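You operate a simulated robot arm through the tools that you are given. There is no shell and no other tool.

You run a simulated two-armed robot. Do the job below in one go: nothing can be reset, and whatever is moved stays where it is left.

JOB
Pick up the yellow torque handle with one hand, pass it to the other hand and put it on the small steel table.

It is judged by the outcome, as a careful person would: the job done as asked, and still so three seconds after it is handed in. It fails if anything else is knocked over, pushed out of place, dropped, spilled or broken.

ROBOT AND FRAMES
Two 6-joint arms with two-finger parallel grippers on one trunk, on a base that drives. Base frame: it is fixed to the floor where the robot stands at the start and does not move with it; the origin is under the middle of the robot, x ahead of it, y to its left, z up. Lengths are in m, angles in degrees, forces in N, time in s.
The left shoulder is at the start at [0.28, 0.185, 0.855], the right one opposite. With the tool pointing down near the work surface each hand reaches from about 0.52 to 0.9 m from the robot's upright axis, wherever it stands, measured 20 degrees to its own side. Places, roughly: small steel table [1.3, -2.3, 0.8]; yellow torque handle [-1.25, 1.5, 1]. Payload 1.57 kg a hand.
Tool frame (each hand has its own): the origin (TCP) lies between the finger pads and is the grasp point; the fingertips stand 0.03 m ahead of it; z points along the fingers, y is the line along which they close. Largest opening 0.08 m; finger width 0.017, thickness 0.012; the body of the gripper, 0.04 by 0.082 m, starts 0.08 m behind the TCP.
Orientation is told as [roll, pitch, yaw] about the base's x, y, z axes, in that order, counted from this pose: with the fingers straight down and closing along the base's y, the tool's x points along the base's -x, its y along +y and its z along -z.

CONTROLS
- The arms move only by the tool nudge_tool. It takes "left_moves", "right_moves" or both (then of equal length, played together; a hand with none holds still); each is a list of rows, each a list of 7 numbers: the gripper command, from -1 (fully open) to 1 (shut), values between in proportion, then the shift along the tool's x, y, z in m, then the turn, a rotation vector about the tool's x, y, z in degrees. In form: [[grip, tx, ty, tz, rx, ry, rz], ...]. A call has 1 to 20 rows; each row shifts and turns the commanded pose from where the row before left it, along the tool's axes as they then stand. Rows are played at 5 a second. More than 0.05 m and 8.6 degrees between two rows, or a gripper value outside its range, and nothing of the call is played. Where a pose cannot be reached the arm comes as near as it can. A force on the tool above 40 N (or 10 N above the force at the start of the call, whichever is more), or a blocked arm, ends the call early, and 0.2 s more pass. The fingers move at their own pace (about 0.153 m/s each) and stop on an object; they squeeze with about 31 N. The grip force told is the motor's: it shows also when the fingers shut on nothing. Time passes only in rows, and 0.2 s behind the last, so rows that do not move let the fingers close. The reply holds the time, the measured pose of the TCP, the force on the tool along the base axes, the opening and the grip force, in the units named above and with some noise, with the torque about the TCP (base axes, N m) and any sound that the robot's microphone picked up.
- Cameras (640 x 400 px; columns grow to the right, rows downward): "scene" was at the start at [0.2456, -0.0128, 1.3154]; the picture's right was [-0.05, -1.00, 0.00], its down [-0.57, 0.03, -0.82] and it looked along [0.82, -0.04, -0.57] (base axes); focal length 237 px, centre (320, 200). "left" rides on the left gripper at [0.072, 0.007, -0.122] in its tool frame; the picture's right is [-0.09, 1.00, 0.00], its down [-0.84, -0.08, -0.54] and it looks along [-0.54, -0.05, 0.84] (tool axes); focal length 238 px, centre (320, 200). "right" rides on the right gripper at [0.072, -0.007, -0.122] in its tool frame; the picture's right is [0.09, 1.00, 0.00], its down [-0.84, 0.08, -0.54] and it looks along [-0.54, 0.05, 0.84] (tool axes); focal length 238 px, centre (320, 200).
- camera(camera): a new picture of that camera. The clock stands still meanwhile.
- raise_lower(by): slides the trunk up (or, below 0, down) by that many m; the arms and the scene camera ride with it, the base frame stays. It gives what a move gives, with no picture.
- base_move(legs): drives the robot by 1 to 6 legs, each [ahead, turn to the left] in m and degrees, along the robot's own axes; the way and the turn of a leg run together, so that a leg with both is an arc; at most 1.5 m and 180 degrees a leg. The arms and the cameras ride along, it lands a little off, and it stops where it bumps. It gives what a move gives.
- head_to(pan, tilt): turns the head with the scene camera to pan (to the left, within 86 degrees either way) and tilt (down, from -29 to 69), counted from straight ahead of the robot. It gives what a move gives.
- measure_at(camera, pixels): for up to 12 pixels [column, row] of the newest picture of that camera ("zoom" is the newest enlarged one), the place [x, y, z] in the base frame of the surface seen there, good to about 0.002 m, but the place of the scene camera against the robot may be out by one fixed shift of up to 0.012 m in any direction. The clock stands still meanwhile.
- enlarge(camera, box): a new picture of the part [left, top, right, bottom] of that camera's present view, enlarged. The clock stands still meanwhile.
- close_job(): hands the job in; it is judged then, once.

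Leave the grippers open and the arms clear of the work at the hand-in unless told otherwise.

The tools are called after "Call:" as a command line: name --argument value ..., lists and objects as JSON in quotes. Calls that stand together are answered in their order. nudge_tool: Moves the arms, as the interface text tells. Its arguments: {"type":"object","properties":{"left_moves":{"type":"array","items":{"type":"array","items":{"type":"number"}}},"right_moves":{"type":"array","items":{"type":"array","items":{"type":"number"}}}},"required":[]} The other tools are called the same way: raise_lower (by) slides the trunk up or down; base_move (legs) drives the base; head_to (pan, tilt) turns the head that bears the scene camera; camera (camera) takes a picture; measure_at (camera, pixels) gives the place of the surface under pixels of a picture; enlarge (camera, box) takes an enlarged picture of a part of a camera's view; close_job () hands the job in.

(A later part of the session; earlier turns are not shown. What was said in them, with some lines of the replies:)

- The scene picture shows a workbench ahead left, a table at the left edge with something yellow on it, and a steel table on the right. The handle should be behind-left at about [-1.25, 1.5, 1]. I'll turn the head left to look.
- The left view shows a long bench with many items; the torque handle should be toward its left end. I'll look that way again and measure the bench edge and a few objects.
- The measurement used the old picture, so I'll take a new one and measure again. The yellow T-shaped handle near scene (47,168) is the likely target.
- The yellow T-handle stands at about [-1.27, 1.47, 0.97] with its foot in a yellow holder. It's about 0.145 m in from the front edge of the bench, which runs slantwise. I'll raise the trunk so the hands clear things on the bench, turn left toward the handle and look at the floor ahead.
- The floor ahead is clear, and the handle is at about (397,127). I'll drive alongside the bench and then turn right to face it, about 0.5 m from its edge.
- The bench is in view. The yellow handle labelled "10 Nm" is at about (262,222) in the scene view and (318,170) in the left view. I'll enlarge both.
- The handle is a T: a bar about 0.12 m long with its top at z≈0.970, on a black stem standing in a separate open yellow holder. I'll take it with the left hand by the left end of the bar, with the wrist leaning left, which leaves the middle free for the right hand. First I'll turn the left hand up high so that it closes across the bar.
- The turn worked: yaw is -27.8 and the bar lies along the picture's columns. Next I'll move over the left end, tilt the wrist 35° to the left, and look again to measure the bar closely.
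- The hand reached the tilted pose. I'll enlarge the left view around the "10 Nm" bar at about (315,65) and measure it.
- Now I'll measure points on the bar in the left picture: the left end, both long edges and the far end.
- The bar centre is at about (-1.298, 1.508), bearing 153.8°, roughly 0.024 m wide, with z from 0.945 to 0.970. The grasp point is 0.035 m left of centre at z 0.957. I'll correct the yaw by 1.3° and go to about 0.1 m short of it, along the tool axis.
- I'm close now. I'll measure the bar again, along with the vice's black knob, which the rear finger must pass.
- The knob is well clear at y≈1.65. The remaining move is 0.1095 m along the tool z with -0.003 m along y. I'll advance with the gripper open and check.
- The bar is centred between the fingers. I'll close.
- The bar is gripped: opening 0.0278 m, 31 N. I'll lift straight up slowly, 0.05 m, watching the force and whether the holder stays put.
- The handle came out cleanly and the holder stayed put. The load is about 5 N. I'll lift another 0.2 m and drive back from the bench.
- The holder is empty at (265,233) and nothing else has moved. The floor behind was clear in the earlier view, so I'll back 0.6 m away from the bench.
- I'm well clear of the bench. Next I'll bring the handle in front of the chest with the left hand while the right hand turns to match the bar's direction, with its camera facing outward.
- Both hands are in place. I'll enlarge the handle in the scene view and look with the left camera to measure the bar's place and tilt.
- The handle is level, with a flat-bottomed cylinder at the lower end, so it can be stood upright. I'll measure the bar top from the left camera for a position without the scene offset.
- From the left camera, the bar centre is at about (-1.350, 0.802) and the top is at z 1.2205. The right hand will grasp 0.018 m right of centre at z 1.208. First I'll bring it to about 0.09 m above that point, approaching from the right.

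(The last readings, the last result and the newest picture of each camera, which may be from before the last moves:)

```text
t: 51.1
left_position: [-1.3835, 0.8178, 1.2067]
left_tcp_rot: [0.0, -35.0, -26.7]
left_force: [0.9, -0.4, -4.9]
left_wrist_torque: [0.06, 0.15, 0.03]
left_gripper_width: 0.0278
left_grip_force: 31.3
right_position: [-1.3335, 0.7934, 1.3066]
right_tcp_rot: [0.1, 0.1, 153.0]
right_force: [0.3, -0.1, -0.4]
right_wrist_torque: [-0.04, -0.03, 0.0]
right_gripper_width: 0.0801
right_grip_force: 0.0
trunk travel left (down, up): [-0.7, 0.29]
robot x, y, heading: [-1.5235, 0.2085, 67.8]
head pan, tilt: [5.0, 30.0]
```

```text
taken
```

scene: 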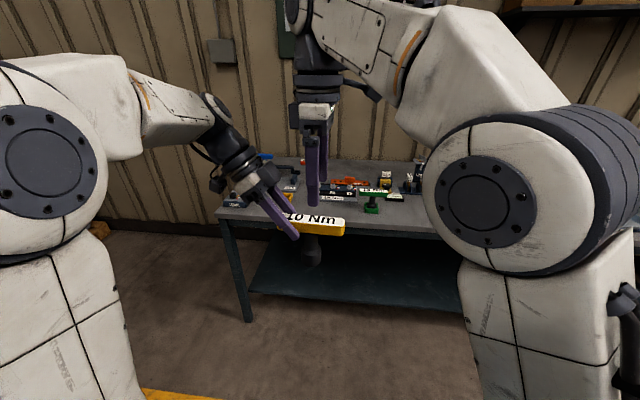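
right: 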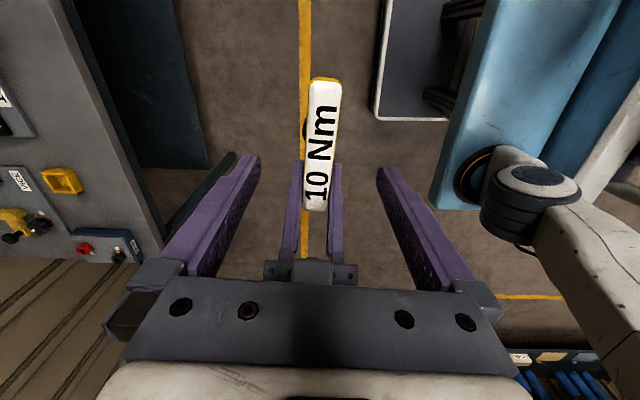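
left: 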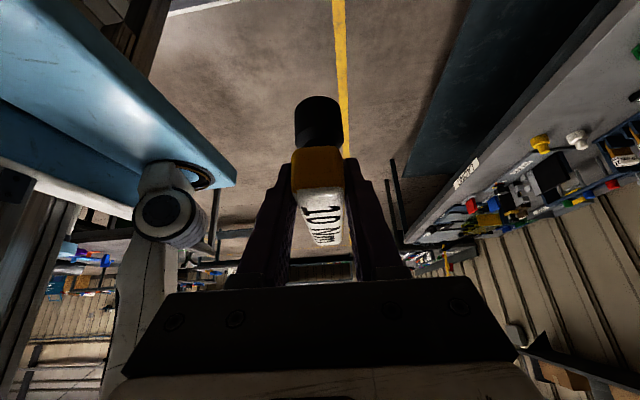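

The right hand is above the bar, which lies at about (320,145) in its view. I'll measure it from this camera to set the last descent.

Call:
measure_at --camera "right" --pixels '[[325, 86], [324, 110], [320, 150], [316, 190], [314, 207], [308, 150], [332, 150], [326, 80]]'

Call:
enlarge --camera "scene" --box '[200, 70, 400, 280]'

```text
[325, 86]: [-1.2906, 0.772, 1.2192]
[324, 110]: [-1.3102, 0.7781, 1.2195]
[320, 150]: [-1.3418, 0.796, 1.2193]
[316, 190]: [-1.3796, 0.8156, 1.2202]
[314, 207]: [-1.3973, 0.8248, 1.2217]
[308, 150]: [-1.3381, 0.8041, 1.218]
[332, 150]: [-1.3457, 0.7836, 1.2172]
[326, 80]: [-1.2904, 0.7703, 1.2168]
```

```text
1.90 times, centred on (300, 175) of scene
```

zoom: 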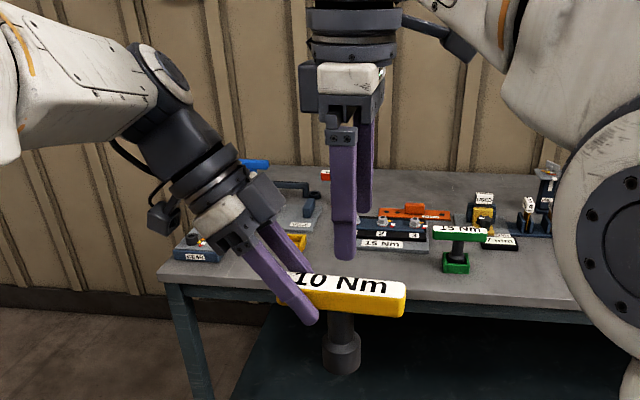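

The bar's axis is within 2 mm of the right hand's centre plane, and the hand is about 0.014 m right of the bar's centre. I'll descend 0.098 m with the gripper open.

Call:
nudge_tool --right_moves '[[-1, 0, 0.0015, 0.03, 0, 0, 0], [-1, 0, 0, 0.03, 0, 0, 0], [-1, 0, 0, 0.025, 0, 0, 0], [-1, 0, 0, 0.013, 0, 0, 0], [-1, 0, 0, 0, 0, 0, 0], [-1, 0, 0, 0, 0, 0, 0]]'

Call:
camera --camera "right"

Call:
enlarge --camera "scene" --box '[200, 100, 400, 280]'

```text
t: 52.5
left_position: [-1.3825, 0.8171, 1.2071]
left_tcp_rot: [0.1, -35.0, -26.8]
left_force: [0.1, 0.3, -4.1]
left_wrist_torque: [0.07, 0.13, -0.01]
left_gripper_width: 0.0278
left_grip_force: 31.1
right_position: [-1.3343, 0.793, 1.2079]
right_tcp_rot: [0.0, -0.1, 153.0]
right_force: [0.6, -0.9, 0.2]
right_wrist_torque: [-0.02, 0.03, -0.02]
right_gripper_width: 0.0799
right_grip_force: 0.1
trunk travel left (down, up): [-0.7, 0.29]
robot x, y, heading: [-1.5269, 0.2101, 67.8]
head pan, tilt: [5.0, 30.0]
```

```text
taken
```

right: 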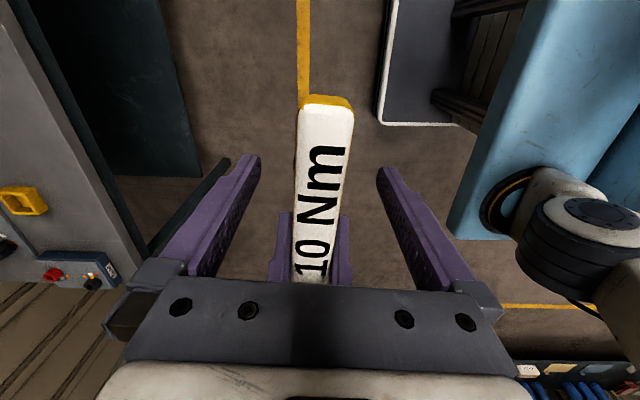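

```text
2.22 times, centred on (300, 190) of scene
```

zoom: 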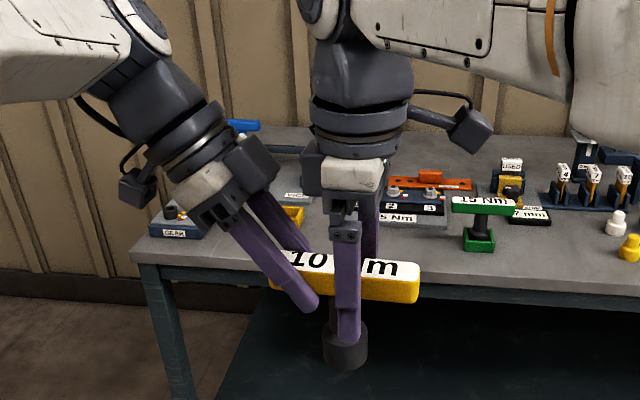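

The right fingers straddle the bar, with the left hand clear of them. I'll close the right hand while the left keeps holding.

Call:
nudge_tool --left_moves '[[1, 0, 0, 0, 0, 0, 0], [1, 0, 0, 0, 0, 0, 0], [1, 0, 0, 0, 0, 0, 0], [1, 0, 0, 0, 0, 0, 0], [1, 0, 0, 0, 0, 0, 0]]' --right_moves '[[0, 0, 0, 0, 0, 0, 0], [0.25, 0, 0, 0, 0, 0, 0], [1, 0, 0, 0, 0, 0, 0], [1, 0, 0, 0, 0, 0, 0], [1, 0, 0, 0, 0, 0, 0]]'

```text
t: 53.7
left_position: [-1.3819, 0.8157, 1.2073]
left_tcp_rot: [-0.1, -34.9, -26.8]
left_force: [-6.1, -8.1, -2.0]
left_wrist_torque: [0.09, -0.06, -0.37]
left_gripper_width: 0.0278
left_grip_force: 30.9
right_position: [-1.3351, 0.7934, 1.2086]
right_tcp_rot: [-0.1, -0.1, 153.1]
right_force: [5.2, 7.9, 0.1]
right_wrist_torque: [-0.11, 0.1, -0.1]
right_gripper_width: 0.0277
right_grip_force: 31.0
trunk travel left (down, up): [-0.7, 0.29]
robot x, y, heading: [-1.5264, 0.2077, 67.5]
head pan, tilt: [5.0, 30.0]
```

Both hands hold the bar (right opening 0.0277 m, 31 N) with only about 10 N between them. I'll open the left hand and draw it straight back along its fingers.

Call:
nudge_tool --left_moves '[[0.2, 0, 0, 0, 0, 0, 0], [-0.2, 0, 0, 0, 0, 0, 0], [-1, 0, 0, 0, 0, 0, 0], [-1, 0, 0, 0, 0, 0, 0]]' --right_moves '[[1, 0, 0, 0, 0, 0, 0], [1, 0, 0, 0, 0, 0, 0], [1, 0, 0, 0, 0, 0, 0], [1, 0, 0, 0, 0, 0, 0]]'

Call:
enlarge --camera "scene" --box '[200, 100, 400, 280]'

```text
t: 54.7
left_position: [-1.3821, 0.8163, 1.207]
left_tcp_rot: [0.0, -35.0, -26.8]
left_force: [-0.2, -0.3, -0.2]
left_wrist_torque: [-0.01, -0.03, 0.02]
left_gripper_width: 0.0799
left_grip_force: 0.1
right_position: [-1.3344, 0.7929, 1.2076]
right_tcp_rot: [0.0, 0.1, 153.0]
right_force: [0.1, -1.0, 0.1]
right_wrist_torque: [-0.04, -0.06, -0.03]
right_gripper_width: 0.0278
right_grip_force: 30.9
trunk travel left (down, up): [-0.7, 0.29]
robot x, y, heading: [-1.5252, 0.2108, 67.6]
head pan, tilt: [5.0, 30.0]
```

```text
2.22 times, centred on (300, 190) of scene
```

zoom: 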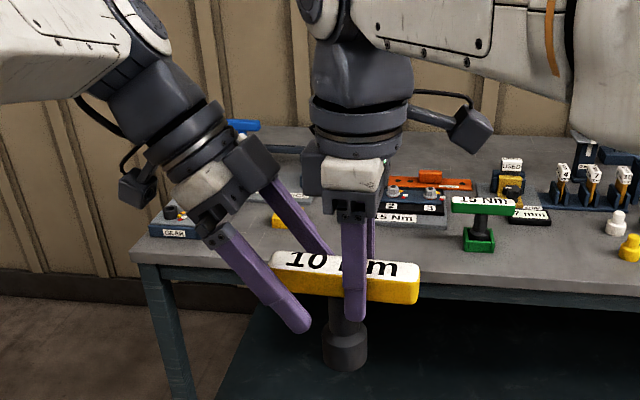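

The left hand is open and the right still holds the bar. I'll withdraw the left hand along its axis and then move it to the left.

Call:
nudge_tool --left_moves '[[-1, 0, 0, -0.02, 0, 0, 0], [-1, 0, 0, -0.03, 0, 0, 0], [-1, 0, 0, -0.04, 0, 0, 0], [-1, 0, 0, -0.04, 0, 0, 0], [-1, 0.02, 0, -0.04, 0, 0, 0], [-1, 0.03, 0, -0.02, 0, 0, 0], [-1, 0, 0, 0, 0, 0, 0]]' --right_moves '[[1, 0, 0, 0, 0, 0, 0], [1, 0, 0, 0, 0, 0, 0], [1, 0, 0, 0, 0, 0, 0], [1, 0, 0, 0, 0, 0, 0], [1, 0, 0, 0, 0, 0, 0], [1, 0, 0, 0, 0, 0, 0], [1, 0, 0, 0, 0, 0, 0]]'

Call:
camera --camera "scene"

Call:
camera --camera "right"

```text
t: 56.3
left_position: [-1.5058, 0.8764, 1.3129]
left_tcp_rot: [0.0, -35.0, -26.7]
left_force: [0.0, -0.1, 0.4]
left_wrist_torque: [-0.02, -0.02, -0.01]
left_gripper_width: 0.0802
left_grip_force: 0.0
left hand out of reach, approached as far as the arm can: row 5, 6
right_position: [-1.3351, 0.7915, 1.2093]
right_tcp_rot: [0.0, -0.1, 153.2]
right_force: [-0.4, -0.3, -0.1]
right_wrist_torque: [-0.04, -0.05, 0.02]
right_gripper_width: 0.0275
right_grip_force: 31.0
trunk travel left (down, up): [-0.7, 0.29]
robot x, y, heading: [-1.5254, 0.2084, 67.8]
head pan, tilt: [5.0, 30.0]
```

```text
taken
```

scene: 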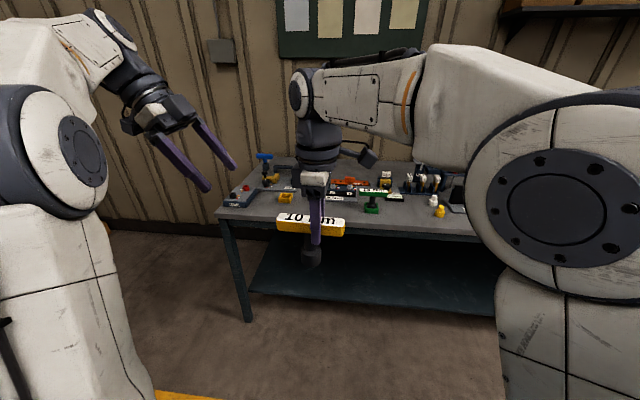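

```text
taken
```

right: 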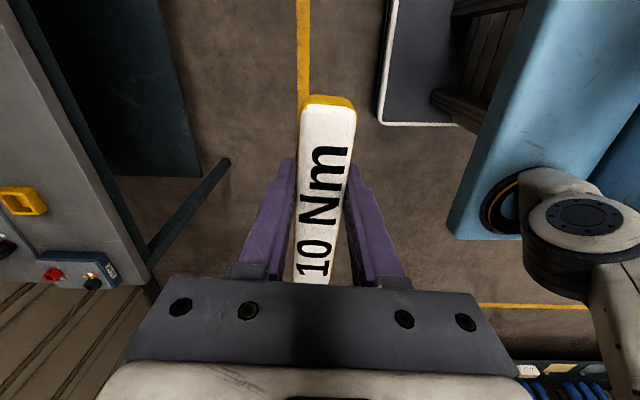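

The right hand holds the handle alone, level and steady at (310,228). The left hand is clear, so I'll straighten it. Then I'll turn toward the room's middle and drive back near the start, where the way to the steel table is open.

Call:
nudge_tool --left_moves '[[-1, 0, 0, 0, 0, 7, 0], [-1, 0, 0, 0, 0, 7, 0], [-1, 0, 0, 0, 0, 7, 0], [-1, 0, 0, 0, 0, 7, 0], [-1, 0, 0, 0, 0, 7, 0], [-1, 0, 0, 0, 0, 0, 0]]'

Call:
base_move --legs '[[0, -77.5]]'

Call:
head_to --pan 0 --tilt 30

Call:
camera --camera "scene"

```text
t: 57.7
left_position: [-1.5064, 0.8783, 1.311]
left_tcp_rot: [0.1, 0.1, -26.8]
left_force: [-0.5, -0.4, 0.4]
left_wrist_torque: [-0.01, 0.0, -0.04]
left_gripper_width: 0.08
left_grip_force: 0.1
right_position: [-1.3349, 0.7916, 1.2078]
right_tcp_rot: [0.0, 0.0, 153.1]
right_force: [0.8, -0.9, 0.0]
right_wrist_torque: [-0.01, -0.05, -0.01]
right_gripper_width: 0.0279
right_grip_force: 31.5
trunk travel left (down, up): [-0.7, 0.29]
robot x, y, heading: [-1.5273, 0.2057, 67.8]
head pan, tilt: [5.0, 30.0]
```

```text
t: 61.4
left_position: [-0.8672, 0.3351, 1.3114]
left_tcp_rot: [0.0, 0.0, -104.2]
left_force: [0.1, 0.3, -0.3]
left_wrist_torque: [-0.02, -0.01, 0.0]
left_gripper_width: 0.0797
left_grip_force: 0.0
right_position: [-0.9129, 0.1487, 1.2075]
right_tcp_rot: [0.0, 0.0, 75.7]
right_force: [0.3, -0.7, 0.0]
right_wrist_torque: [-0.03, 0.01, -0.02]
right_gripper_width: 0.0278
right_grip_force: 30.9
trunk travel left (down, up): [-0.7, 0.29]
robot x, y, heading: [-1.5266, 0.2086, -9.5]
head pan, tilt: [5.0, 30.0]
```

```text
t: 62.1
left_position: [-0.867, 0.3346, 1.3109]
left_tcp_rot: [0.1, 0.0, -104.4]
left_force: [1.5, -0.2, 0.0]
left_wrist_torque: [0.0, 0.01, 0.02]
left_gripper_width: 0.0801
left_grip_force: 0.0
right_position: [-0.9123, 0.1494, 1.2078]
right_tcp_rot: [0.0, -0.1, 75.8]
right_force: [0.1, 0.3, -0.2]
right_wrist_torque: [-0.04, 0.03, 0.01]
right_gripper_width: 0.0277
right_grip_force: 30.5
trunk travel left (down, up): [-0.7, 0.29]
robot x, y, heading: [-1.5264, 0.2067, -9.7]
head pan, tilt: [0.0, 30.0]
```

```text
taken
```

scene: 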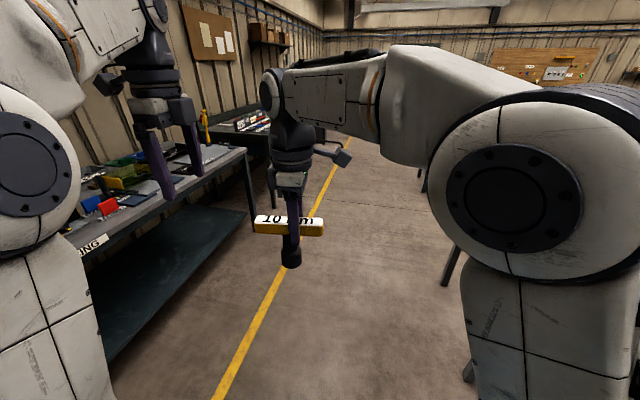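

The way ahead is clear. I'll drive 1.5 m forward, slightly right, then turn toward the steel table and look.

Call:
base_move --legs '[[0, -4.5], [1.5, 0], [0, -40]]'

Call:
head_to --pan 0 --tilt 25

Call:
camera --camera "scene"

```text
t: 71.9
left_position: [0.4977, -0.5652, 1.3117]
left_tcp_rot: [0.0, -0.1, -149.9]
left_force: [-0.1, 0.3, 0.1]
left_wrist_torque: [-0.02, 0.0, 0.0]
left_gripper_width: 0.0803
left_grip_force: 0.0
right_position: [0.3333, -0.6629, 1.2076]
right_tcp_rot: [0.0, 0.0, 29.9]
right_force: [0.4, 0.1, 0.0]
right_wrist_torque: [-0.02, 0.04, 0.01]
right_gripper_width: 0.0279
right_grip_force: 31.2
trunk travel left (down, up): [-0.7, 0.29]
robot x, y, heading: [-0.0549, -0.1908, -55.5]
head pan, tilt: [0.0, 30.0]
```

```text
t: 72.6
left_position: [0.4965, -0.5662, 1.3108]
left_tcp_rot: [0.0, 0.0, -149.9]
left_force: [0.6, -1.2, 0.1]
left_wrist_torque: [-0.01, -0.02, -0.01]
left_gripper_width: 0.0799
left_grip_force: 0.0
right_position: [0.3325, -0.6636, 1.2075]
right_tcp_rot: [0.1, 0.0, 29.9]
right_force: [0.3, -0.3, -1.2]
right_wrist_torque: [-0.02, 0.04, 0.0]
right_gripper_width: 0.0279
right_grip_force: 31.3
trunk travel left (down, up): [-0.7, 0.29]
robot x, y, heading: [-0.0547, -0.1874, -55.4]
head pan, tilt: [0.0, 25.0]
```

```text
taken
```

scene: 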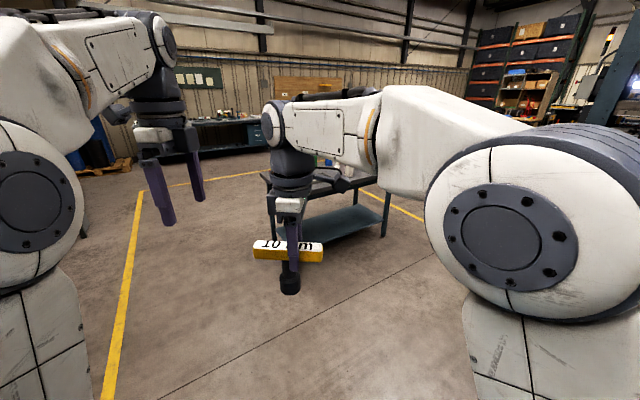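

The steel table is straight ahead at about (330,200), partly behind the right hand. I'll enlarge it and measure.

Call:
enlarge --camera "scene" --box '[240, 130, 440, 260]'

Call:
measure_at --camera "zoom" --pixels '[[200, 165], [330, 160], [260, 190], [450, 170], [480, 330], [130, 170], [380, 150], [310, 200], [460, 120], [260, 90]]'

```text
3.08 times, centred on (340, 195) of scene
```

zoom: 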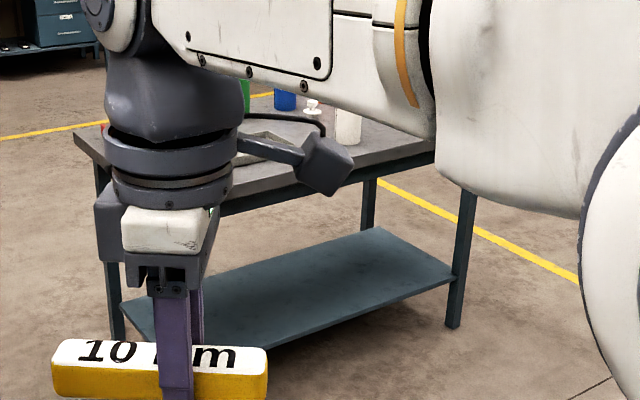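

```text
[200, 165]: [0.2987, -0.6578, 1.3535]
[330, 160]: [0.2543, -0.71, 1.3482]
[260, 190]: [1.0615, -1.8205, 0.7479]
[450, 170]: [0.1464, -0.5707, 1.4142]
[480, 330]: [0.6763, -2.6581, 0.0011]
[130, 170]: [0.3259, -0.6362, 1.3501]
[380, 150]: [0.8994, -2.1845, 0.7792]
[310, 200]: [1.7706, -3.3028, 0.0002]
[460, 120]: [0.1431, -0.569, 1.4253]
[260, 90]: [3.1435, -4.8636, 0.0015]
```

The steel table's near edge runs from about (1.06,-1.82) toward (0.9,-2.2), with the top at z≈0.78. Several things are on it: a tray, a bottle, and red, green and blue items. I'll move the right hand out to the right to clear the view, drive 0.9 m closer and look.

Call:
nudge_tool --right_moves '[[1, 0.03, 0, 0, 0, 0, 0], [1, 0.035, 0, 0, 0, 0, 0], [1, 0.035, 0, 0, 0, 0, 0], [1, 0.035, 0, 0, 0, 0, 0], [1, 0.035, 0, 0, 0, 0, 0], [1, 0.035, 0, 0, 0, 0, 0], [1, 0.035, 0, 0, 0, 0, 0], [1, 0.03, 0, 0, 0, 0, 0], [1, 0, 0, 0, 0, 0, 0]]'

Call:
base_move --legs '[[0.9, 0]]'

Call:
head_to --pan 0 --tilt 30

Call:
camera --camera "scene"

```text
t: 74.6
left_position: [0.4971, -0.5658, 1.3108]
left_tcp_rot: [0.0, -0.1, -149.9]
left_force: [0.5, 0.1, -0.1]
left_wrist_torque: [-0.03, -0.01, 0.01]
left_gripper_width: 0.0799
left_grip_force: 0.0
right_position: [0.0982, -0.8009, 1.2083]
right_tcp_rot: [0.0, 0.0, 30.0]
right_force: [0.1, -0.7, 0.0]
right_wrist_torque: [-0.05, 0.02, 0.01]
right_gripper_width: 0.0277
right_grip_force: 31.0
trunk travel left (down, up): [-0.7, 0.29]
robot x, y, heading: [-0.0535, -0.1823, -55.2]
head pan, tilt: [0.0, 25.0]
```

```text
t: 79.3
left_position: [1.0137, -1.2852, 1.3115]
left_tcp_rot: [0.0, 0.0, -149.1]
left_force: [0.0, -0.5, 1.2]
left_wrist_torque: [-0.01, 0.02, -0.03]
left_gripper_width: 0.08
left_grip_force: 0.1
right_position: [0.6206, -1.5265, 1.2077]
right_tcp_rot: [0.1, 0.0, 31.0]
right_force: [-0.1, 0.4, 1.3]
right_wrist_torque: [-0.04, 0.02, 0.0]
right_gripper_width: 0.028
right_grip_force: 31.1
trunk travel left (down, up): [-0.7, 0.29]
robot x, y, heading: [0.4556, -0.9142, -54.5]
head pan, tilt: [0.0, 25.0]
```

```text
t: 80.0
left_position: [1.0144, -1.2854, 1.3108]
left_tcp_rot: [-0.1, 0.1, -149.0]
left_force: [0.2, 0.2, -0.1]
left_wrist_torque: [0.0, -0.02, -0.01]
left_gripper_width: 0.08
left_grip_force: 0.0
right_position: [0.6201, -1.5264, 1.2076]
right_tcp_rot: [0.0, 0.0, 31.1]
right_force: [-0.2, -0.2, 0.0]
right_wrist_torque: [-0.01, 0.08, -0.01]
right_gripper_width: 0.0279
right_grip_force: 31.2
trunk travel left (down, up): [-0.7, 0.29]
robot x, y, heading: [0.4587, -0.9118, -54.5]
head pan, tilt: [0.0, 30.0]
```

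```text
taken
```

scene: 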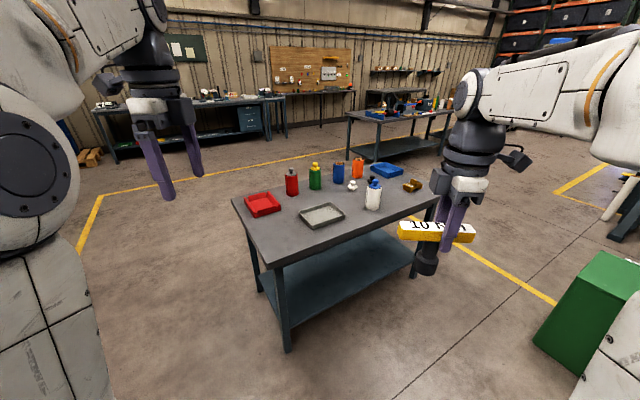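

Now I can see the whole table top with its red tray, grey tray, bottles and blue tray. There's free space along the near edge. I'll enlarge and measure corners and objects.

Call:
enlarge --camera "scene" --box '[220, 140, 450, 280]'

Call:
measure_at --camera "scene" --pixels '[[236, 200], [274, 260], [432, 197], [390, 166], [262, 205], [322, 215], [373, 205], [340, 230], [300, 240], [412, 186], [280, 225], [385, 210]]'

Call:
measure_at --camera "scene" --pixels '[[300, 215], [344, 212], [322, 229], [322, 203], [270, 215], [282, 206], [374, 180], [250, 220], [290, 252], [360, 222], [400, 205], [372, 185]]'

```text
2.78 times, centred on (335, 210) of scene
```

zoom: 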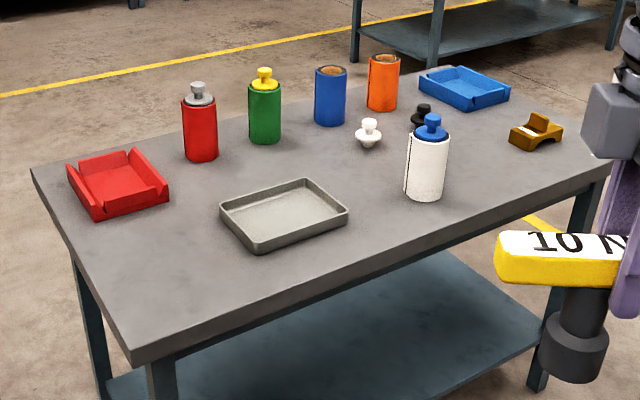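

```text
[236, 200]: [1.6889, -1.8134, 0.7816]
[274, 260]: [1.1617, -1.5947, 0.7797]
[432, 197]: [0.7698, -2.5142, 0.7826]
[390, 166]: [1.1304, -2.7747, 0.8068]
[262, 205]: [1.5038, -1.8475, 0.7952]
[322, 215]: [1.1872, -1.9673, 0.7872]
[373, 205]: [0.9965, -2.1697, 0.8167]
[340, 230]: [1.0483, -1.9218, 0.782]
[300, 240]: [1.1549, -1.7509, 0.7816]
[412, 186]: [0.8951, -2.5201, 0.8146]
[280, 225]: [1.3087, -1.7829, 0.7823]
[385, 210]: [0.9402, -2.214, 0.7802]
```

```text
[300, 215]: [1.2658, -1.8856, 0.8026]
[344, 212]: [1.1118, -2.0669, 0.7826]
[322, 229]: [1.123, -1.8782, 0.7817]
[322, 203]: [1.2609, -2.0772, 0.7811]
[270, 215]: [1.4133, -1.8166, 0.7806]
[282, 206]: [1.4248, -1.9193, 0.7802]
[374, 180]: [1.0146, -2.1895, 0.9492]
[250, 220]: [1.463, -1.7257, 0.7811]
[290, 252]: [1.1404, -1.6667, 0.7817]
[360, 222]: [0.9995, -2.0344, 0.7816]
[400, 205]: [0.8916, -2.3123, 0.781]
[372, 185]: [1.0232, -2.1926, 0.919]
```

The table top is at z≈0.781. There's a free area near its front-left corner at about (1.24,-1.74), roughly 0.15 m clear of both trays and the edges. I'll measure the handle's height in this picture, from bar top to cylinder bottom, so I know how far to lower it.

Call:
enlarge --camera "scene" --box '[385, 200, 485, 285]'

Call:
measure_at --camera "zoom" --pixels '[[130, 140], [200, 150], [450, 180], [250, 400], [250, 440], [240, 460], [255, 470], [265, 300]]'

```text
4.71 times, centred on (435, 242) of scene
```

zoom: 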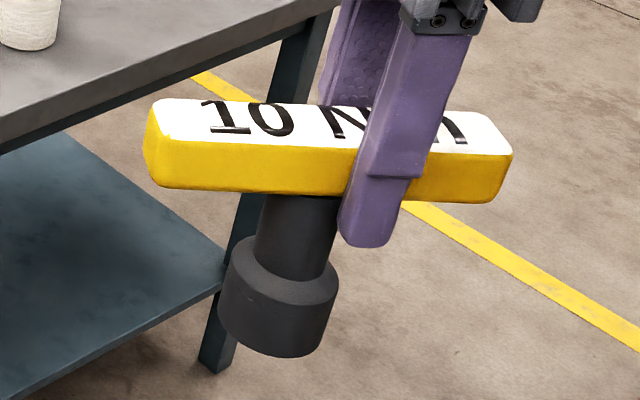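

```text
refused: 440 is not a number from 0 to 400
```

Call:
measure_at --camera "zoom" --pixels '[[160, 105], [200, 120], [490, 140], [275, 352], [270, 345], [230, 330], [325, 335], [280, 300], [165, 185], [480, 198]]'

```text
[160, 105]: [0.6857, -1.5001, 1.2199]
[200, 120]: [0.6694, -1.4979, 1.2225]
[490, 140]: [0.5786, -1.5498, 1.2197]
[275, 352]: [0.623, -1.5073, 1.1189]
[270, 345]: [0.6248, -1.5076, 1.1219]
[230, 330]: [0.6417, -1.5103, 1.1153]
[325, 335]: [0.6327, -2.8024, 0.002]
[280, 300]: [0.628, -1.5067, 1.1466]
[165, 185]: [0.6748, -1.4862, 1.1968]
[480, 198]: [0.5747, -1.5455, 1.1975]
```

The handle is about 0.105 m tall, so its bottom is about 0.093 m below the right TCP. I'll drive 0.44 m ahead and turn left 32° to face the table's long near edge. Hands and handle stay at z>1.1, above the bottles, which top out at about 0.95.

Call:
base_move --legs '[[0.44, 0], [0, 31.8]]'

Call:
head_to --pan -15 --tilt 45

Call:
camera --camera "scene"

Call:
camera --camera "right"

```text
t: 84.2
left_position: [1.3856, -1.2999, 1.3103]
left_tcp_rot: [-0.1, 0.0, -117.3]
left_force: [-0.8, 0.1, 0.2]
left_wrist_torque: [0.01, 0.03, 0.01]
left_gripper_width: 0.0798
left_grip_force: 0.1
right_position: [1.177, -1.7122, 1.2081]
right_tcp_rot: [0.0, 0.1, 62.7]
right_force: [-0.1, -0.2, 0.9]
right_wrist_torque: [-0.09, 0.05, 0.02]
right_gripper_width: 0.0277
right_grip_force: 30.5
trunk travel left (down, up): [-0.7, 0.29]
robot x, y, heading: [0.7184, -1.2753, -23.0]
head pan, tilt: [0.0, 30.0]
```

```text
t: 85.0
left_position: [1.386, -1.299, 1.3107]
left_tcp_rot: [0.0, 0.0, -117.4]
left_force: [-0.8, -0.8, 0.1]
left_wrist_torque: [0.01, 0.0, 0.03]
left_gripper_width: 0.0798
left_grip_force: 0.0
right_position: [1.176, -1.7111, 1.2088]
right_tcp_rot: [0.1, 0.0, 62.7]
right_force: [-0.1, -0.1, -0.6]
right_wrist_torque: [-0.04, 0.04, -0.03]
right_gripper_width: 0.0282
right_grip_force: 30.9
trunk travel left (down, up): [-0.7, 0.29]
robot x, y, heading: [0.7173, -1.274, -22.7]
head pan, tilt: [-15.0, 45.0]
```

```text
taken
```

scene: 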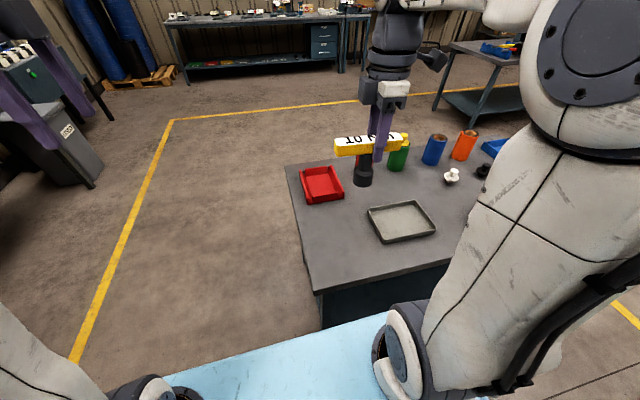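

```text
taken
```

right: 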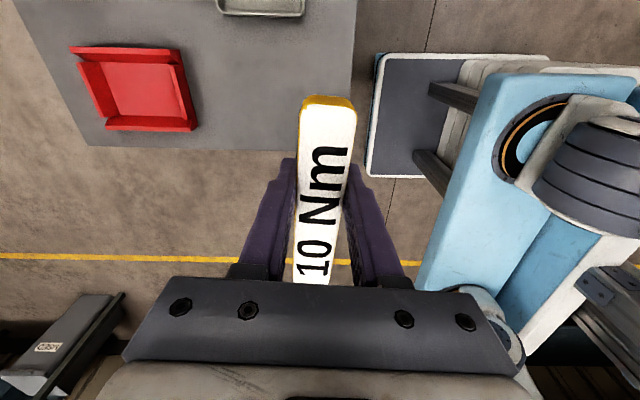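

The right camera sees the table corner, red tray and grey tray without the scene offset. I'll measure them to choose the exact spot.

Call:
measure_at --camera "right" --pixels '[[280, 142], [110, 145], [350, 60], [352, 8], [240, 14], [222, 8], [195, 128], [180, 52], [108, 128], [240, 80], [270, 60], [300, 12]]'

Call:
measure_at --camera "scene" --pixels '[[368, 212], [382, 243], [434, 230], [405, 202], [303, 203], [344, 197], [327, 168], [292, 172], [320, 285], [330, 240], [340, 225], [310, 250]]'

```text
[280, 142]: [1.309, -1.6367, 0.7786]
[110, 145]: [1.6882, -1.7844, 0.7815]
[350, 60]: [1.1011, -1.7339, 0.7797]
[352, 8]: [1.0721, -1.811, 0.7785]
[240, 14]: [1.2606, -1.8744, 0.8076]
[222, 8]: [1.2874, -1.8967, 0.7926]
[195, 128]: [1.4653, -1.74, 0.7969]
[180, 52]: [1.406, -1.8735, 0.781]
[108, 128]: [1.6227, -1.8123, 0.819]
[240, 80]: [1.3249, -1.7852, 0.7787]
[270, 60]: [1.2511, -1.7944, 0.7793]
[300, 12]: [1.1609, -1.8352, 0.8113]
```

```text
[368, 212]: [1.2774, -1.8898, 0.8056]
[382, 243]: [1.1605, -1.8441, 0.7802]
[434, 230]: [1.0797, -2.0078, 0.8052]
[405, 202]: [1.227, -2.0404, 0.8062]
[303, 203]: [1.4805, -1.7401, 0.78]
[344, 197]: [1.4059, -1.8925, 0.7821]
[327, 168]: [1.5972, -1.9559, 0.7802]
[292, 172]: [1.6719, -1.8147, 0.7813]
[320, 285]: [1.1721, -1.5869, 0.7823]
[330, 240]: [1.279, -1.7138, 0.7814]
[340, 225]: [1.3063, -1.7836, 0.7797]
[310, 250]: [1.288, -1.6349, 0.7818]
```

By the right camera the table top is at z≈0.779. I'll stand the handle with its centre at about (1.265,-1.735), more than 0.13 m from both trays. First I'll move over the spot and come down until the bottom is about 0.02 m above the table.

Call:
nudge_tool --right_moves '[[1, -0.002, -0.03, 0, 0, 0, 0], [1, -0.002, -0.03, 0, 0, 0, 0], [1, -0.0016, -0.03, 0, 0, 0, 0], [1, 0, 0, 0.03, 0, 0, 0], [1, 0, 0, 0.04, 0, 0, 0], [1, 0, 0, 0.04, 0, 0, 0], [1, 0, 0, 0.04, 0, 0, 0], [1, 0, 0, 0.04, 0, 0, 0], [1, 0, 0, 0.04, 0, 0, 0], [1, 0, 0, 0.04, 0, 0, 0], [1, 0, 0, 0.03, 0, 0, 0], [1, 0, 0, 0.01, 0, 0, 0], [1, 0, 0, 0, 0, 0, 0], [1, 0, 0, 0, 0, 0, 0]]'

Call:
camera --camera "scene"

Call:
camera --camera "right"

```text
t: 88.0
left_position: [1.3865, -1.2996, 1.3112]
left_tcp_rot: [0.1, 0.0, -117.3]
left_force: [0.4, -0.1, 0.7]
left_wrist_torque: [0.01, 0.0, 0.0]
left_gripper_width: 0.08
left_grip_force: 0.2
right_position: [1.2604, -1.7486, 0.8978]
right_tcp_rot: [0.0, 0.0, 62.6]
right_force: [0.4, -0.1, -0.7]
right_wrist_torque: [-0.06, 0.02, -0.01]
right_gripper_width: 0.0278
right_grip_force: 30.7
trunk travel left (down, up): [-0.7, 0.29]
robot x, y, heading: [0.7165, -1.2754, -22.7]
head pan, tilt: [-15.0, 45.0]
```

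```text
taken
```

scene: 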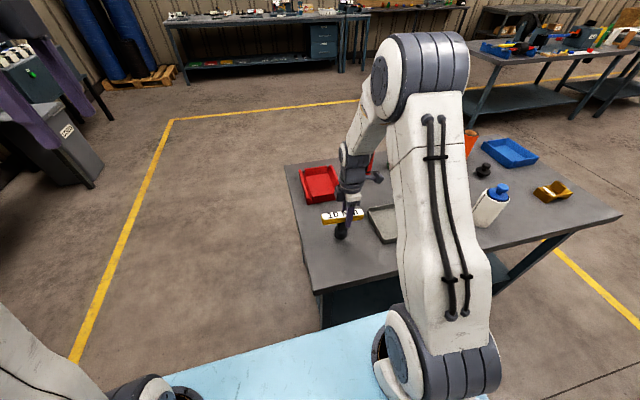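

```text
taken
```

right: 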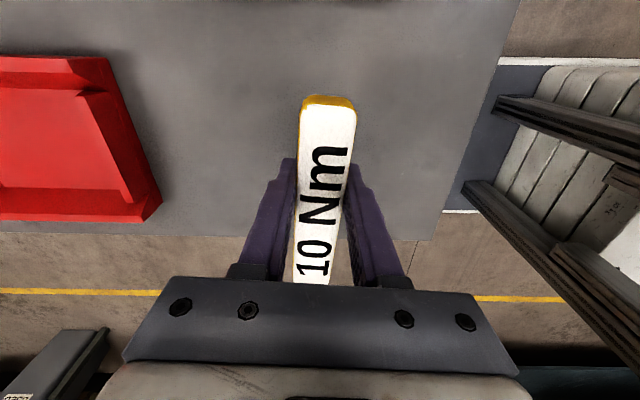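

The handle is just above the free spot. I'll look closer at the gap beneath it.

Call:
enlarge --camera "scene" --box '[290, 150, 400, 260]'

Call:
measure_at --camera "zoom" --pixels '[[185, 335], [185, 325], [185, 300], [185, 365], [235, 330], [130, 230], [250, 232], [140, 330]]'

Call:
measure_at --camera "right" --pixels '[[327, 120], [320, 180], [312, 260], [250, 130], [400, 130], [400, 200], [220, 200]]'

```text
3.64 times, centred on (345, 205) of scene
```

zoom: 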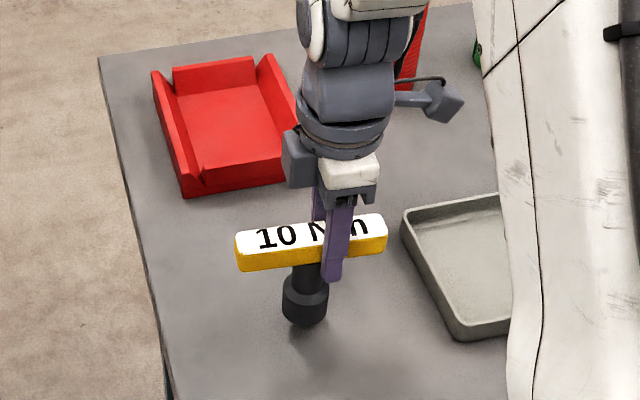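

```text
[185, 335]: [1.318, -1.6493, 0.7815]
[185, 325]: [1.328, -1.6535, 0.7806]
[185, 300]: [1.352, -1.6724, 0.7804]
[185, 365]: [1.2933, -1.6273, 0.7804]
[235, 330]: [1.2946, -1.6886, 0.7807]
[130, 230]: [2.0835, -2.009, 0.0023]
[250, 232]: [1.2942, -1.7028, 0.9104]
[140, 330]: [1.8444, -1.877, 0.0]
```

```text
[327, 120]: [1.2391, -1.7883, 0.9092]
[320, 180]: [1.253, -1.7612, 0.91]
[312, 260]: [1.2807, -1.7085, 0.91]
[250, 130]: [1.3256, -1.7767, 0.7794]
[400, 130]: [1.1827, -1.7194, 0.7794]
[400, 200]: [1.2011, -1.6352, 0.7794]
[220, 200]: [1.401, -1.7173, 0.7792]
```

The bar top is at 0.910 and the table at 0.779, so with a 0.105 m handle the gap is about 0.025 m. I'll go down 0.018 m and then in small steps, watching the force.

Call:
nudge_tool --right_moves '[[1, 0, 0, 0.006, 0, 0, 0], [1, 0, 0, 0.006, 0, 0, 0], [1, 0, 0, 0.006, 0, 0, 0], [1, 0, 0, 0.002, 0, 0, 0], [1, 0, 0, 0, 0, 0, 0]]'

Call:
enlarge --camera "scene" --box '[290, 150, 400, 260]'

```text
t: 89.2
left_position: [1.3857, -1.2997, 1.3107]
left_tcp_rot: [0.0, -0.1, -117.2]
left_force: [1.0, 0.1, -0.2]
left_wrist_torque: [-0.02, -0.01, 0.0]
left_gripper_width: 0.0802
left_grip_force: 0.0
right_position: [1.2594, -1.7484, 0.8786]
right_tcp_rot: [0.1, 0.0, 62.7]
right_force: [-0.1, -0.6, 0.3]
right_wrist_torque: [-0.06, 0.02, 0.01]
right_gripper_width: 0.0278
right_grip_force: 30.5
trunk travel left (down, up): [-0.7, 0.29]
robot x, y, heading: [0.7186, -1.2752, -22.5]
head pan, tilt: [-15.0, 45.0]
```

```text
3.64 times, centred on (345, 205) of scene
```

zoom: 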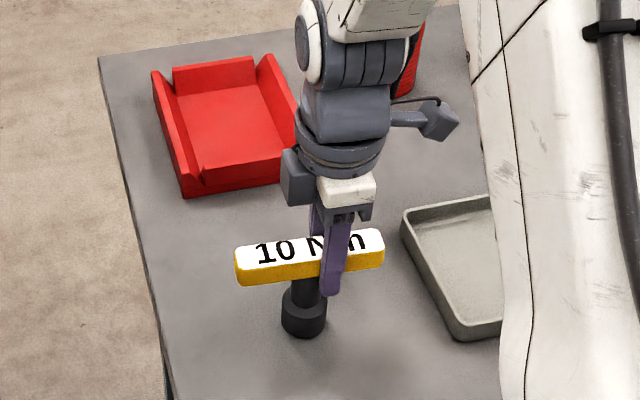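

There's no contact yet (force near 0), and the shadow is closing in. I'll go in 1.5 mm steps.

Call:
nudge_tool --right_moves '[[1, 0, 0, 0.0015, 0, 0, 0], [1, 0, 0, 0.0015, 0, 0, 0], [1, 0, 0, 0, 0, 0, 0]]'

```text
t: 90.0
left_position: [1.3875, -1.2998, 1.3106]
left_tcp_rot: [0.0, 0.0, -117.3]
left_force: [-0.2, -0.5, -0.1]
left_wrist_torque: [0.0, -0.01, -0.01]
left_gripper_width: 0.08
left_grip_force: 0.1
right_position: [1.2601, -1.7483, 0.8745]
right_tcp_rot: [0.0, 0.1, 62.5]
right_force: [0.0, 0.8, 0.1]
right_wrist_torque: [-0.03, 0.03, -0.03]
right_gripper_width: 0.0278
right_grip_force: 30.8
trunk travel left (down, up): [-0.7, 0.29]
robot x, y, heading: [0.7172, -1.2769, -22.8]
head pan, tilt: [-15.0, 45.0]
```

Still no contact at z 0.8745. I'll keep going in small steps.

Call:
nudge_tool --right_moves '[[1, 0, 0, 0.0015, 0, 0, 0], [1, 0, 0, 0.001, 0, 0, 0], [1, 0, 0, 0, 0, 0, 0]]'

Call:
enlarge --camera "scene" --box '[310, 190, 370, 250]'

```text
t: 90.8
left_position: [1.3849, -1.2998, 1.3104]
left_tcp_rot: [0.0, 0.0, -117.3]
left_force: [-0.7, -0.2, -0.3]
left_wrist_torque: [-0.01, 0.02, -0.02]
left_gripper_width: 0.0801
left_grip_force: 0.1
right_position: [1.26, -1.749, 0.8735]
right_tcp_rot: [0.0, 0.0, 62.6]
right_force: [-4.6, -2.3, 11.2]
right_wrist_torque: [0.18, 0.22, 0.08]
right_gripper_width: 0.0275
right_grip_force: 31.0
trunk travel left (down, up): [-0.7, 0.29]
robot x, y, heading: [0.7165, -1.2746, -22.5]
head pan, tilt: [-15.0, 45.0]
```

```text
6.67 times, centred on (340, 220) of scene
```

zoom: 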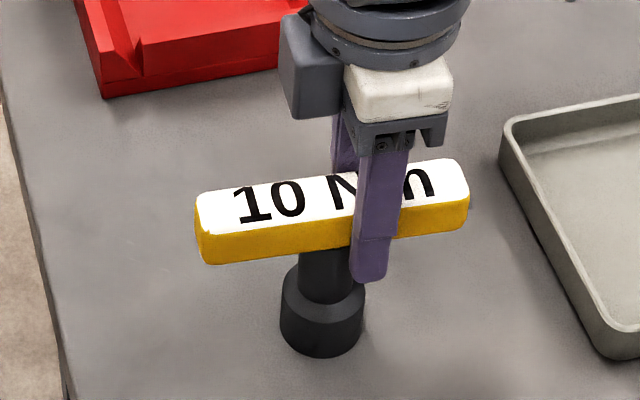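

Contact: about 11 N upward, so the handle is standing on the table. I'll ease up 0.7 mm and then open gently.

Call:
nudge_tool --right_moves '[[1, 0, 0, -0.0007, 0, 0, 0], [1, 0, 0, 0, 0, 0, 0], [0.25, 0, 0, 0, 0, 0, 0], [0.15, 0, 0, 0, 0, 0, 0], [0, 0, 0, 0, 0, 0, 0], [-0.3, 0, 0, 0, 0, 0, 0], [-0.6, 0, 0, 0, 0, 0, 0], [-1, 0, 0, 0, 0, 0, 0], [-1, 0, 0, 0, 0, 0, 0]]'

Call:
enlarge --camera "scene" --box '[310, 190, 370, 250]'

Call:
camera --camera "right"

```text
t: 92.8
left_position: [1.3857, -1.2996, 1.3106]
left_tcp_rot: [0.0, 0.0, -117.3]
left_force: [0.9, -0.8, -0.1]
left_wrist_torque: [-0.04, 0.02, 0.02]
left_gripper_width: 0.0799
left_grip_force: 0.0
right_position: [1.2597, -1.7482, 0.8736]
right_tcp_rot: [0.0, -0.1, 62.6]
right_force: [0.3, -0.3, 0.8]
right_wrist_torque: [-0.02, -0.01, -0.03]
right_gripper_width: 0.0802
right_grip_force: 0.1
trunk travel left (down, up): [-0.7, 0.29]
robot x, y, heading: [0.7177, -1.2736, -22.5]
head pan, tilt: [-15.0, 45.0]
```

```text
6.67 times, centred on (340, 220) of scene
```

zoom: 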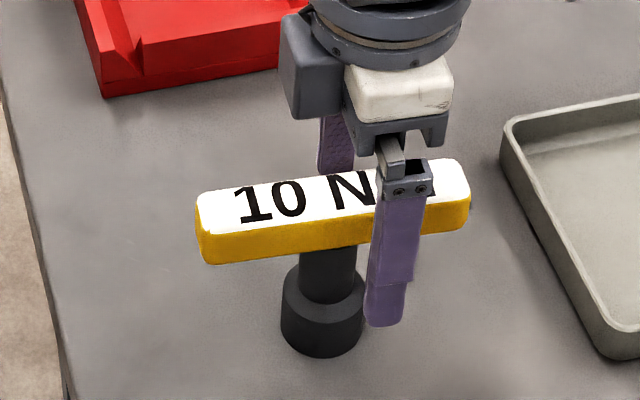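

```text
taken
```

right: 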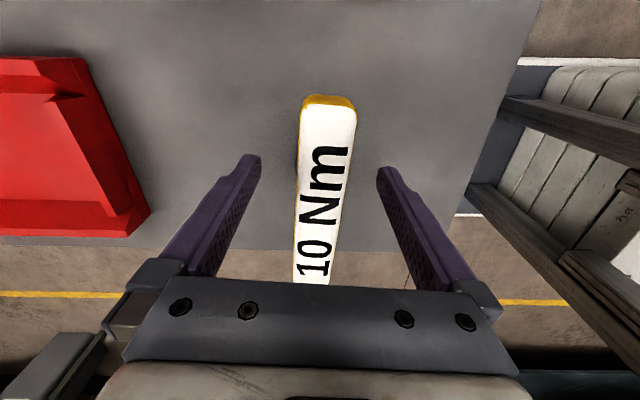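

The handle stands on its own, with the fingers open and clear on both sides. I'll raise the right hand straight up.

Call:
nudge_tool --right_moves '[[-1, 0, 0, -0.015, 0, 0, 0], [-1, 0, 0, -0.025, 0, 0, 0], [-1, 0, 0, -0.03, 0, 0, 0], [-1, 0, 0, -0.04, 0, 0, 0], [-1, 0, 0, -0.04, 0, 0, 0], [-1, 0, 0, -0.04, 0, 0, 0], [-1, 0, 0, -0.04, 0, 0, 0], [-1, 0, 0, -0.04, 0, 0, 0], [-1, 0, 0, -0.04, 0, 0, 0], [-1, 0, 0, 0, 0, 0, 0]]'

Call:
camera --camera "scene"

Call:
camera --camera "right"

```text
t: 95.0
left_position: [1.3855, -1.2985, 1.311]
left_tcp_rot: [0.0, 0.0, -117.3]
left_force: [0.6, 0.3, -0.9]
left_wrist_torque: [-0.02, 0.03, 0.0]
left_gripper_width: 0.0799
left_grip_force: 0.1
right_position: [1.2602, -1.7488, 1.1835]
right_tcp_rot: [0.0, 0.0, 62.6]
right_force: [0.6, -0.2, -1.0]
right_wrist_torque: [0.05, 0.01, -0.02]
right_gripper_width: 0.08
right_grip_force: 0.1
trunk travel left (down, up): [-0.7, 0.29]
robot x, y, heading: [0.717, -1.2746, -22.7]
head pan, tilt: [-15.0, 45.0]
```

```text
taken
```

scene: 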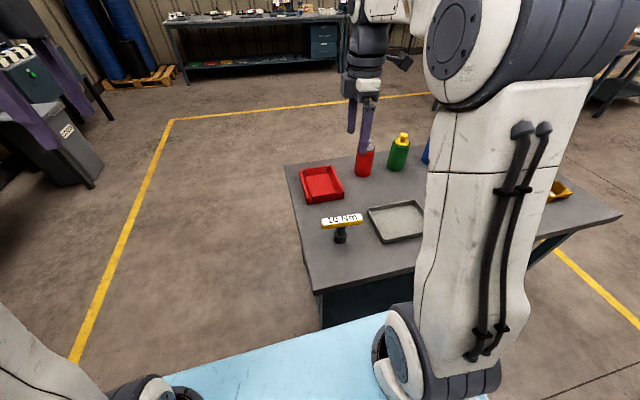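

```text
taken
```

right: 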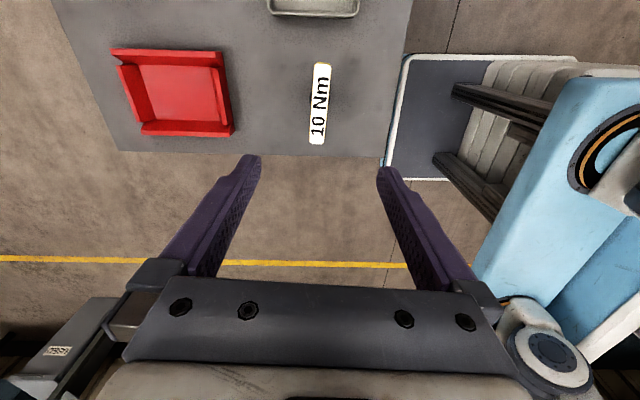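

The handle stands upright on the table and nothing else has moved. I'll back the robot off 0.35 m so the arms are clear and check once more.

Call:
base_move --legs '[[-0.35, 0]]'

Call:
camera --camera "scene"

Call:
enlarge --camera "scene" --box '[290, 110, 450, 220]'

```text
t: 97.2
left_position: [1.0612, -1.164, 1.3117]
left_tcp_rot: [0.1, 0.0, -117.5]
left_force: [-0.7, 0.4, -0.2]
left_wrist_torque: [-0.02, 0.05, -0.02]
left_gripper_width: 0.0799
left_grip_force: 0.0
right_position: [0.9352, -1.6133, 1.1826]
right_tcp_rot: [0.0, -0.1, 62.4]
right_force: [-0.3, 0.3, -0.4]
right_wrist_torque: [0.02, 0.0, -0.01]
right_gripper_width: 0.0797
right_grip_force: 0.0
trunk travel left (down, up): [-0.7, 0.29]
robot x, y, heading: [0.3913, -1.1335, -22.9]
head pan, tilt: [-15.0, 45.0]
```

```text
taken
```

scene: 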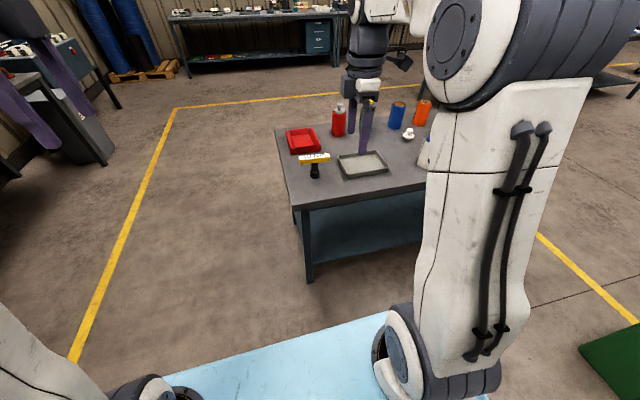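

```text
3.64 times, centred on (370, 165) of scene
```

zoom: 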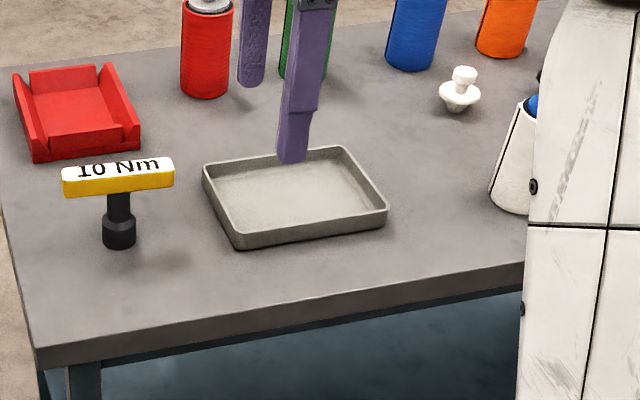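

The handle stands steady at about (315,165), on the table that matches the given place. The bottles and trays haven't moved, both grippers are open and the arms are clear. I'll hand the job in.

Call:
close_job

```text
The job is handed in.
```

I picked up the yellow "10 Nm" torque handle with the left hand and passed it to the right. It now stands upright on the small steel table, near the front-left corner, more than 0.13 m from either tray.

In the last pictures the handle was standing steady on its own. The trays and bottles I could see on the table looked untouched. On the bench, the handle's yellow holder and the tools around it stayed in place when I lifted the handle out. Both grippers are open, and I backed the robot away so the arms are clear of the table.
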